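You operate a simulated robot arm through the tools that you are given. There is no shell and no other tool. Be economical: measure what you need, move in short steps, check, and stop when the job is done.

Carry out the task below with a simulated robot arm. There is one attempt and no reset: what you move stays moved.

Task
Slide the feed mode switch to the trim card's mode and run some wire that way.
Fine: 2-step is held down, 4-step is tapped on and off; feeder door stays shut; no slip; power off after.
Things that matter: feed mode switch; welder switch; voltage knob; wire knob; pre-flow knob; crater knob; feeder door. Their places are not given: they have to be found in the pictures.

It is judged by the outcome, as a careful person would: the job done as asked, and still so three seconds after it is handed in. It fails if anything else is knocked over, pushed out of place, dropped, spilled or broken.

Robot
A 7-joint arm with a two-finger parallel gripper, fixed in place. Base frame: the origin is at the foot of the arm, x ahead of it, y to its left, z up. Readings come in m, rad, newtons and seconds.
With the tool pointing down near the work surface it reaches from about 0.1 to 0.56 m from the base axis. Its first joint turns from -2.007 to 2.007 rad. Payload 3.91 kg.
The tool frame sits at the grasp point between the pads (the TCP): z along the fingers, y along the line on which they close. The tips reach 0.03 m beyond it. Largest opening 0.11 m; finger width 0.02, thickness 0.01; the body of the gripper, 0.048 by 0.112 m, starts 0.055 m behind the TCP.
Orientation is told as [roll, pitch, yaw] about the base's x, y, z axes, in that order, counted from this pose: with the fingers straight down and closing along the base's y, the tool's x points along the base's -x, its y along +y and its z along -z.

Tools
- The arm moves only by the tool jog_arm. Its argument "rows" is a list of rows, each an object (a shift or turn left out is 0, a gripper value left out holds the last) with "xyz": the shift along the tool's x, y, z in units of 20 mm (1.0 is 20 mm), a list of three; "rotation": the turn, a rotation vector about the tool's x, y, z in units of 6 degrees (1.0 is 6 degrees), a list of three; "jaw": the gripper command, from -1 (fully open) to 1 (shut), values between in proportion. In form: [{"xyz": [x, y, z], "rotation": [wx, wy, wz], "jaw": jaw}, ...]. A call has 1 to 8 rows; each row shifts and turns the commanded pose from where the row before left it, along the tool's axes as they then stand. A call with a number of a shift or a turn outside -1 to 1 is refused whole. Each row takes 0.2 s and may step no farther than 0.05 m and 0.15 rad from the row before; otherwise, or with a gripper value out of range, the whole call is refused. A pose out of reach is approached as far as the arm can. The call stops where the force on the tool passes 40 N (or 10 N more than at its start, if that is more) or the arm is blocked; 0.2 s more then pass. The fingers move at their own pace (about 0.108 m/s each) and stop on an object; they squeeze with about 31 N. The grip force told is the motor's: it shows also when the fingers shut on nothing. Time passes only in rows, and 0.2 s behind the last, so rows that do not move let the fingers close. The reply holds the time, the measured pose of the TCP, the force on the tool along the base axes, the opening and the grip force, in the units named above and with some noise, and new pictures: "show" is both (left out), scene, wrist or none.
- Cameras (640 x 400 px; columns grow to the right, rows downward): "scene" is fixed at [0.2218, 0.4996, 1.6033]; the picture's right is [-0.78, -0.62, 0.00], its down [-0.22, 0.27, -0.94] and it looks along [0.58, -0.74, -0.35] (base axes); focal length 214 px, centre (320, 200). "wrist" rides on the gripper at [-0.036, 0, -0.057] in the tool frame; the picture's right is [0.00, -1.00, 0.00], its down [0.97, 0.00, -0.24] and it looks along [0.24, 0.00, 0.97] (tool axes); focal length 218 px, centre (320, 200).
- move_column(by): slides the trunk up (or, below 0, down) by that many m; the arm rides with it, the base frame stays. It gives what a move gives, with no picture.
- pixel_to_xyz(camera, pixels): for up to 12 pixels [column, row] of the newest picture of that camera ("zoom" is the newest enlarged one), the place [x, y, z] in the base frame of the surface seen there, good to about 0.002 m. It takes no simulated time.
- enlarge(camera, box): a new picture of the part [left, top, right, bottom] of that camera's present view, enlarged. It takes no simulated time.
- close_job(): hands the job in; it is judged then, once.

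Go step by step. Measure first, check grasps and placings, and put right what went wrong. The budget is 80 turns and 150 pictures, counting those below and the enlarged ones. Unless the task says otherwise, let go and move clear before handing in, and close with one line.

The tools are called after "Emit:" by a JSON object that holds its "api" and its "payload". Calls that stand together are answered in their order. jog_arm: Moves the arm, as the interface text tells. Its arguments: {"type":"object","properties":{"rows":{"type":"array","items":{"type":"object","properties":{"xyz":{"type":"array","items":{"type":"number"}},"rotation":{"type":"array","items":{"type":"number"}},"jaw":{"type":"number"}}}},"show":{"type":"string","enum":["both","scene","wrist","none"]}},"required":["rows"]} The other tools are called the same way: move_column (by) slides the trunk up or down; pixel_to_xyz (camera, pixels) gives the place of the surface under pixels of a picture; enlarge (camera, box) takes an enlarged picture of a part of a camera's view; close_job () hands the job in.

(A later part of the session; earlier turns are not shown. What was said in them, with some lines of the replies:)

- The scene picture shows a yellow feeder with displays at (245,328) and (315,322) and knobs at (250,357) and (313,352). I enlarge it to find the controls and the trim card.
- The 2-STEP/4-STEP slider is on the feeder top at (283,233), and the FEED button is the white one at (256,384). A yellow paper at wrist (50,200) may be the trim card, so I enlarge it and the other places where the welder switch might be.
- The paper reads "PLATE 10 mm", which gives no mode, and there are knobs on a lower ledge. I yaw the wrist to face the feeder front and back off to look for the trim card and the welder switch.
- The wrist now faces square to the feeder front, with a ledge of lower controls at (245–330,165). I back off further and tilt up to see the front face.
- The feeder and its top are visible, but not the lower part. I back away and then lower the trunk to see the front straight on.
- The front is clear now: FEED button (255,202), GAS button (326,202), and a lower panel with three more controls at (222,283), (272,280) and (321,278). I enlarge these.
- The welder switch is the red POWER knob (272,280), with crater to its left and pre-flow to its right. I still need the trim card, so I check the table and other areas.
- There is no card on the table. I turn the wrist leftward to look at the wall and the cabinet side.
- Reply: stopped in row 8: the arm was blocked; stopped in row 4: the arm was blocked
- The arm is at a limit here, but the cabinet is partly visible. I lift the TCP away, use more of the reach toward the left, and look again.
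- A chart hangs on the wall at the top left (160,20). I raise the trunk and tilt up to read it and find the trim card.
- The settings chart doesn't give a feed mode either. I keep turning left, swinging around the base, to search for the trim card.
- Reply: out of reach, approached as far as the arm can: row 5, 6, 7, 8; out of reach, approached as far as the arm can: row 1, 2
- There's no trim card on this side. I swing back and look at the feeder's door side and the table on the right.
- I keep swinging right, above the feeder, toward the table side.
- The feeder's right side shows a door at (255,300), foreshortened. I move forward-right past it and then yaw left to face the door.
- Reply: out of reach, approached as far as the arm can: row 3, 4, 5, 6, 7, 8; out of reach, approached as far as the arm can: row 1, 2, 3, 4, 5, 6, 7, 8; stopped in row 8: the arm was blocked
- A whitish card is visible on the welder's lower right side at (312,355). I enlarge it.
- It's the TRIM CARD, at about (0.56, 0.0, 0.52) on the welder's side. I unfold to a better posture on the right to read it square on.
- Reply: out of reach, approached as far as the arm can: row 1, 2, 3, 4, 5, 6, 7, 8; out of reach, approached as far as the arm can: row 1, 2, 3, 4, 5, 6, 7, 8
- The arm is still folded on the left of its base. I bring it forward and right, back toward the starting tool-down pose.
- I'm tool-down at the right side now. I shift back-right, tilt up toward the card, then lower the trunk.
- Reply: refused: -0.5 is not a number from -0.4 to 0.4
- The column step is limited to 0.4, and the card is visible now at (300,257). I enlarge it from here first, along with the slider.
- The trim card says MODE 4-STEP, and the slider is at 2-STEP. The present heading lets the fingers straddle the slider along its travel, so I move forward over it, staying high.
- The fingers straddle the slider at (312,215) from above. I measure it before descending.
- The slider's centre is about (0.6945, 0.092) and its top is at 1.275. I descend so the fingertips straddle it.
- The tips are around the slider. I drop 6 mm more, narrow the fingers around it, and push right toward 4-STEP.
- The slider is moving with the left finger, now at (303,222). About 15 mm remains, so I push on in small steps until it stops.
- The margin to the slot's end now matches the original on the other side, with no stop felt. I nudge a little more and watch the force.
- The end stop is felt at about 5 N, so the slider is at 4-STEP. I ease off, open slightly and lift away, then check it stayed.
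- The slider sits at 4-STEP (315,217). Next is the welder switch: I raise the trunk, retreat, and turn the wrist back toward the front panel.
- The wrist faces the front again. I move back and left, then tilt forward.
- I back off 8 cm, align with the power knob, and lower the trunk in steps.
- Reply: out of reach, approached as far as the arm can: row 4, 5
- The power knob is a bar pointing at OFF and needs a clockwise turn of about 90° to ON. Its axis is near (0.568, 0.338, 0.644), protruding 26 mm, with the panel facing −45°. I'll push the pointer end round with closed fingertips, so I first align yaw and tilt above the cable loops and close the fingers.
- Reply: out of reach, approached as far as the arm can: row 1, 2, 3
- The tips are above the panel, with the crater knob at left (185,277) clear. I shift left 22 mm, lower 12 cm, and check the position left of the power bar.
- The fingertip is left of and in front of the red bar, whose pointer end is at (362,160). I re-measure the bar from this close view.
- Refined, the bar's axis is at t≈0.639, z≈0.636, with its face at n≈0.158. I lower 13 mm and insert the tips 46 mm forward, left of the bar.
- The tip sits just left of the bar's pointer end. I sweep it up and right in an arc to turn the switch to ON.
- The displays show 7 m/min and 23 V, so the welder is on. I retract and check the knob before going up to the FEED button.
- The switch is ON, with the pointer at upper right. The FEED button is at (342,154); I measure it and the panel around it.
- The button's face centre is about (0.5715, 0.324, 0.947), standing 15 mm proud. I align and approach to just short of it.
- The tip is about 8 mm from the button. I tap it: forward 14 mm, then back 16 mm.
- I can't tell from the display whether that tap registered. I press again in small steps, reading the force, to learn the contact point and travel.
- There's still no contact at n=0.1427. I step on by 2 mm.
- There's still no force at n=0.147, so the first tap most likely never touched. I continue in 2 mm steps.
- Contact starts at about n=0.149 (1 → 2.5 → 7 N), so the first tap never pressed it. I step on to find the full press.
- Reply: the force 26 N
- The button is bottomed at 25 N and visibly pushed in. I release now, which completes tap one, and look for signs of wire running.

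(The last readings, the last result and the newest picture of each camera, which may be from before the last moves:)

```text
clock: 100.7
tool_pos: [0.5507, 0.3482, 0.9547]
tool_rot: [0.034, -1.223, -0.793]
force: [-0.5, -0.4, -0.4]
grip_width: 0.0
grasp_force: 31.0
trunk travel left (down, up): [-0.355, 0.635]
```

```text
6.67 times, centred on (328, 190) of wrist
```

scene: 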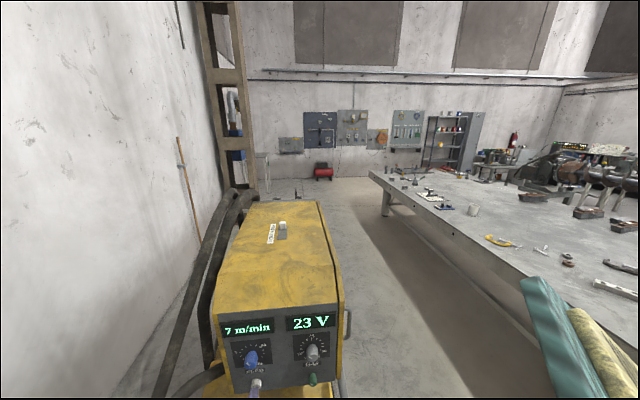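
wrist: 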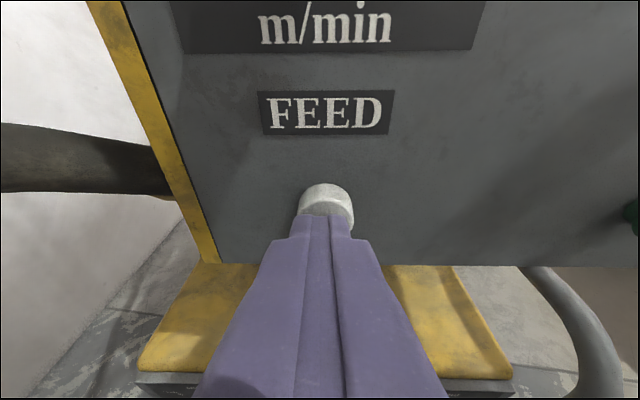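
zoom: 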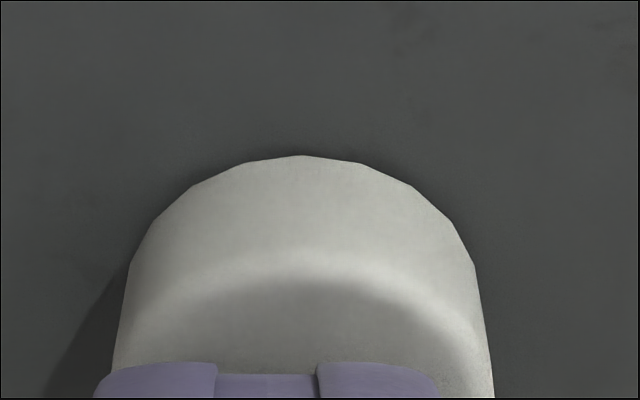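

The button has sprung back. I let wire run about 1.4 s, then tap a second time at the same depth to stop it.

Emit:
{"api": "jog_arm", "payload": {"rows": [{"xyz": [0, 0, 0]}, {"xyz": [0, 0, 0]}, {"xyz": [0, 0, 0]}, {"xyz": [0, 0, 0]}, {"xyz": [0, 0, 0]}, {"xyz": [-0.17, 0, 0.47]}, {"xyz": [-0.068, 0, 0.188]}, {"xyz": [0, 0, 0]}], "show": "none"}}

Emit:
{"api": "jog_arm", "payload": {"rows": [{"xyz": [0.17, 0, -0.47]}, {"xyz": [0.17, 0, -0.47]}, {"xyz": [0.34, 0, -0.94]}, {"xyz": [0.34, 0, -0.94]}], "show": "both"}}

```text
clock: 102.5
tool_pos: [0.5576, 0.3429, 0.952]
tool_rot: [0.035, -1.225, -0.791]
force: [-20.9, 12.3, -2.2]
grip_width: 0.0002
grasp_force: 30.8
trunk travel left (down, up): [-0.355, 0.635]
```

```text
clock: 103.5
tool_pos: [0.5195, 0.3802, 0.9524]
tool_rot: [0.036, -1.224, -0.796]
force: [0.4, 0.1, 0.5]
grip_width: 0.0002
grasp_force: 31.3
trunk travel left (down, up): [-0.355, 0.635]
```

scene: 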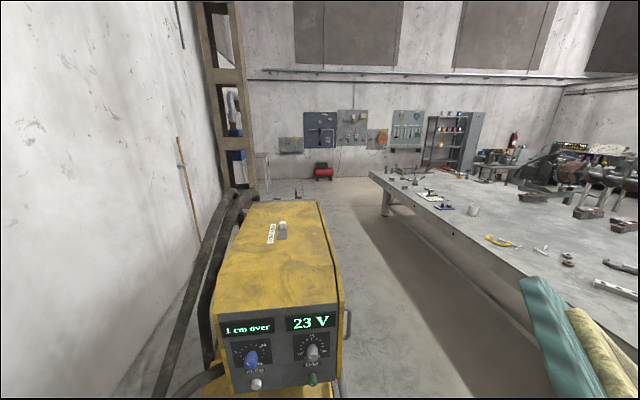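
wrist: 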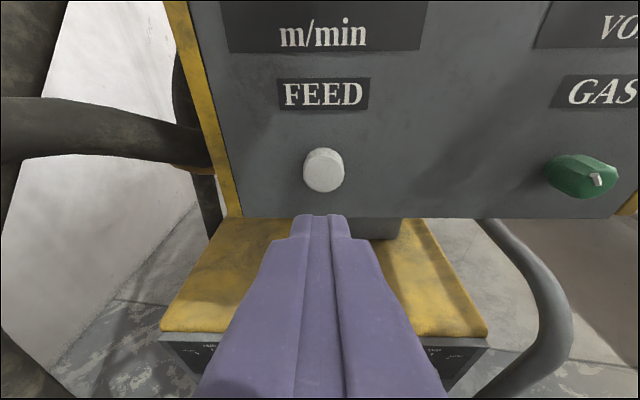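

The display changed to something like "1 cm over". I enlarge it.

Emit:
{"api": "enlarge", "payload": {"camera": "scene", "box": [210, 310, 290, 360]}}

Emit:
{"api": "jog_arm", "payload": {"rows": [{"xyz": [0, 0, 0]}, {"xyz": [0, 0, 0]}], "show": "none"}}

Emit:
{"api": "enlarge", "payload": {"camera": "scene", "box": [210, 310, 290, 360]}}

```text
8.00 times, centred on (250, 335) of scene
```

zoom: 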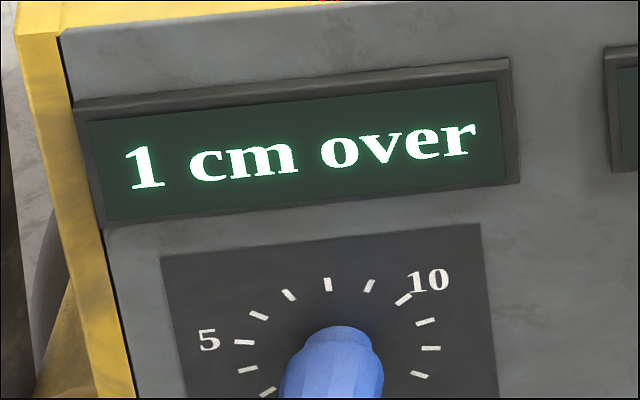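

```text
clock: 104.0
tool_pos: [0.5165, 0.3809, 0.9539]
tool_rot: [0.034, -1.224, -0.792]
force: [0.4, -0.4, -0.5]
grip_width: 0.0001
grasp_force: 30.8
trunk travel left (down, up): [-0.355, 0.635]
```

```text
8.00 times, centred on (250, 335) of scene
```

zoom: 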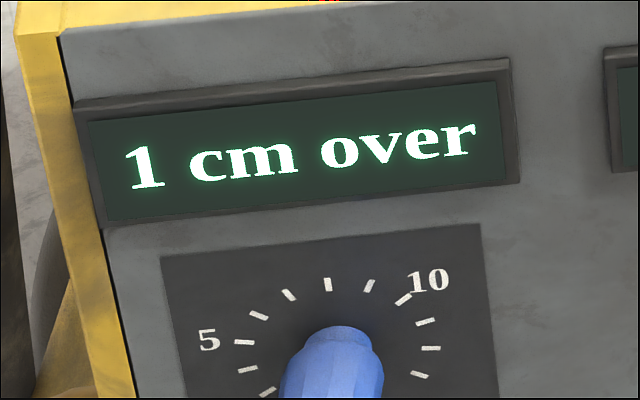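

It reads "1 cm over" and is static over half a second, which suggests wire was fed and has stopped. I wait a bit longer to be sure it isn't still running.

Emit:
{"api": "jog_arm", "payload": {"rows": [{"xyz": [0, 0, 0]}, {"xyz": [0, 0, 0]}, {"xyz": [0, 0, 0]}, {"xyz": [0, 0, 0]}, {"xyz": [0, 0, 0]}, {"xyz": [0, 0, 0]}], "show": "scene"}}

Emit:
{"api": "enlarge", "payload": {"camera": "scene", "box": [210, 310, 290, 360]}}

```text
clock: 105.5
tool_pos: [0.5184, 0.3807, 0.9533]
tool_rot: [0.034, -1.223, -0.794]
force: [-0.4, -0.3, -0.6]
grip_width: 0.0
grasp_force: 31.4
trunk travel left (down, up): [-0.355, 0.635]
```

scene: 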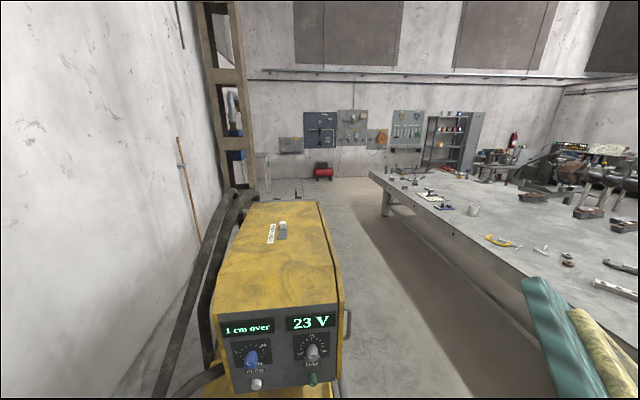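

```text
8.00 times, centred on (250, 335) of scene
```

zoom: 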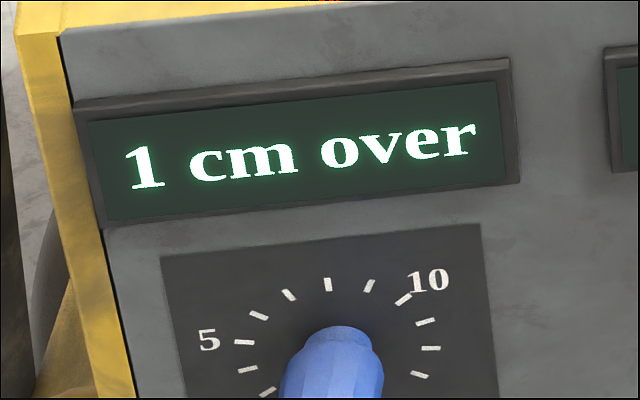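

The reading is steady, so the feed has stopped with wire out. Now power off: I shift right of the power bar and lower the trunk.

Emit:
{"api": "jog_arm", "payload": {"rows": [{"xyz": [0, -0.85, 0]}, {"xyz": [0, -0.8, 0]}], "show": "none"}}

Emit:
{"api": "move_column", "payload": {"by": -0.316}}

Emit:
{"api": "jog_arm", "payload": {"rows": [{"xyz": [-0.1, 0, 0.28]}], "show": "wrist"}}

```text
clock: 106.0
tool_pos: [0.4948, 0.3566, 0.9527]
tool_rot: [0.034, -1.225, -0.794]
force: [0.2, -0.9, 0.6]
grip_width: 0.0001
grasp_force: 31.2
trunk travel left (down, up): [-0.355, 0.635]
```

```text
clock: 109.2
tool_pos: [0.4944, 0.3571, 0.6367]
tool_rot: [0.033, -1.224, -0.791]
force: [-0.4, -0.7, 0.3]
grip_width: 0.0001
grasp_force: 30.9
trunk travel left (down, up): [-0.039, 0.951]
```

```text
clock: 109.6
tool_pos: [0.501, 0.3534, 0.6366]
tool_rot: [0.035, -1.224, -0.792]
force: [0.7, 0.3, 0.5]
grip_width: 0.0
grasp_force: 31.3
trunk travel left (down, up): [-0.039, 0.951]
```

wrist: 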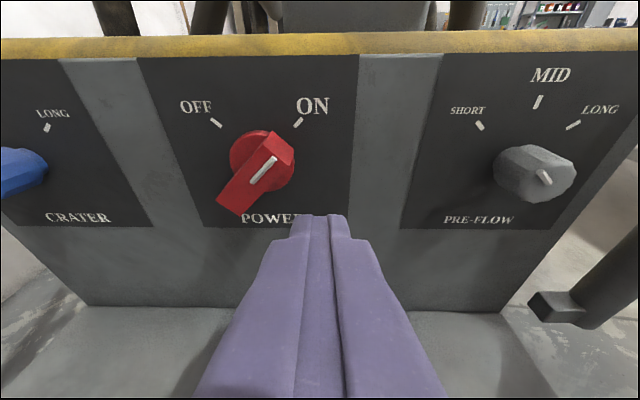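

The tip is right of the bar. I insert 41 mm and sweep the mirrored arc up and left.

Emit:
{"api": "jog_arm", "payload": {"rows": [{"xyz": [-0.35, 0, 0.96]}, {"xyz": [-0.35, 0, 0.96]}, {"xyz": [0, 0, 0]}, {"xyz": [0, 0.6, 0]}, {"xyz": [-0.52, 0.15, -0.19]}, {"xyz": [-0.38, 0.15, -0.14]}, {"xyz": [-0.38, 0.3, -0.14]}, {"xyz": [-0.19, 0.25, -0.07]}], "show": "both"}}

```text
clock: 111.4
tool_pos: [0.5485, 0.3457, 0.6684]
tool_rot: [0.033, -1.223, -0.793]
force: [0.1, 0.1, 0.6]
grip_width: 0.0
grasp_force: 31.2
trunk travel left (down, up): [-0.039, 0.951]
```

scene: 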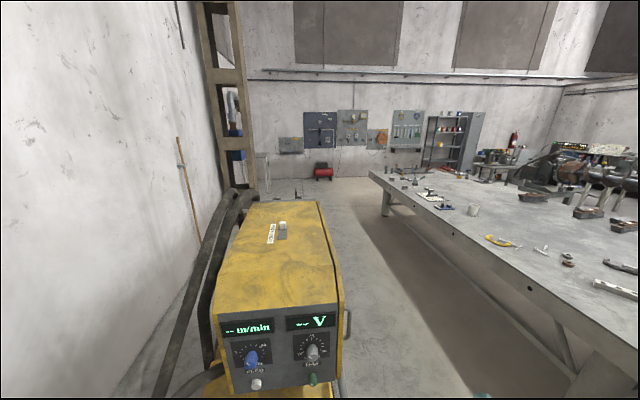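
wrist: 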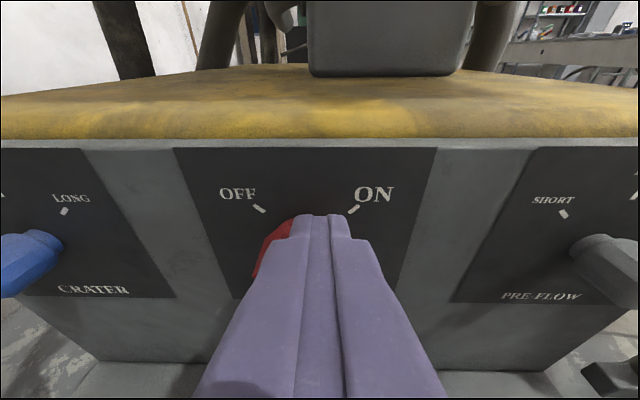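

The displays went back to "-- m/min" and "-- V", so the power is off. I retract clear and confirm the knob and slider positions.

Emit:
{"api": "jog_arm", "payload": {"rows": [{"xyz": [0, -0.15, 0]}, {"xyz": [0.34, 0, -0.94]}, {"xyz": [0.34, 0, -0.94]}, {"xyz": [0.34, 0, -0.94]}, {"xyz": [0.34, 0, -0.94]}, {"xyz": [0.1, 0, -0.94]}, {"xyz": [0, 0, -0.94]}], "show": "both"}}

Emit:
{"api": "enlarge", "payload": {"camera": "scene", "box": [200, 200, 360, 400]}}

```text
clock: 113.0
tool_pos: [0.4611, 0.4235, 0.6794]
tool_rot: [0.033, -1.224, -0.792]
force: [-0.5, -0.6, -0.9]
grip_width: 0.0
grasp_force: 30.5
trunk travel left (down, up): [-0.039, 0.951]
```

scene: 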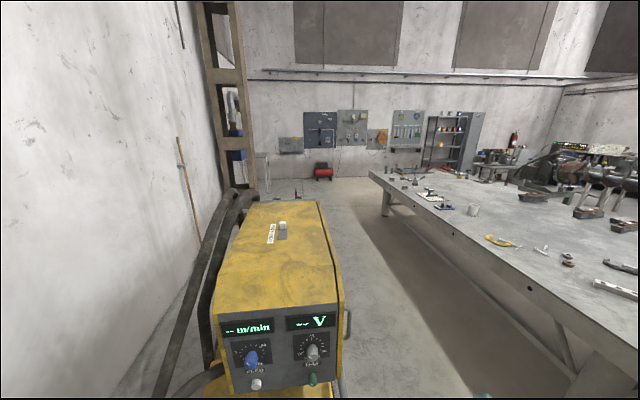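
wrist: 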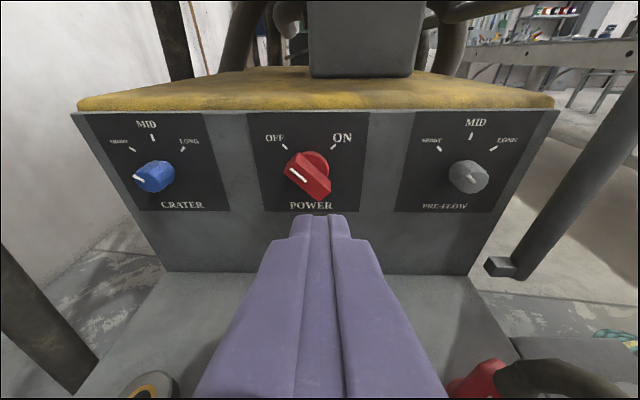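

```text
2.00 times, centred on (280, 300) of scene
```

zoom: 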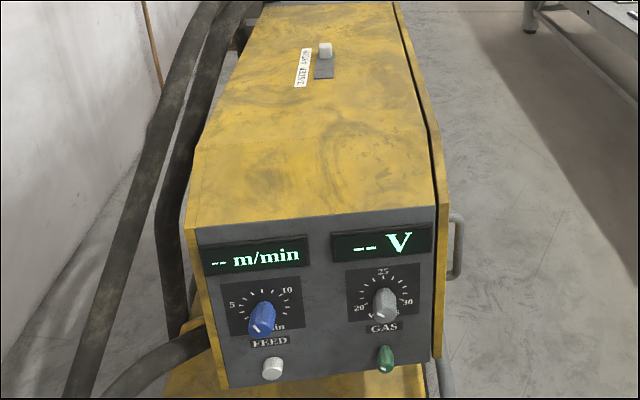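

The power knob points at OFF, the slider is at 4-STEP, the door is shut, the other knobs are unchanged, and the arm is clear, so I hand in.

Emit:
{"api": "close_job", "payload": {}}

```text
The job is handed in.
```

I slid the feed mode switch to 4-STEP, as the trim card says, tapped the FEED button on and off to run some wire, and turned the welder back off. The feeder door stayed shut and the other knobs are as they were. After the second tap the feeder display read "1 cm over" and held steady, so I took the feed as stopped, though I never saw the wire itself.
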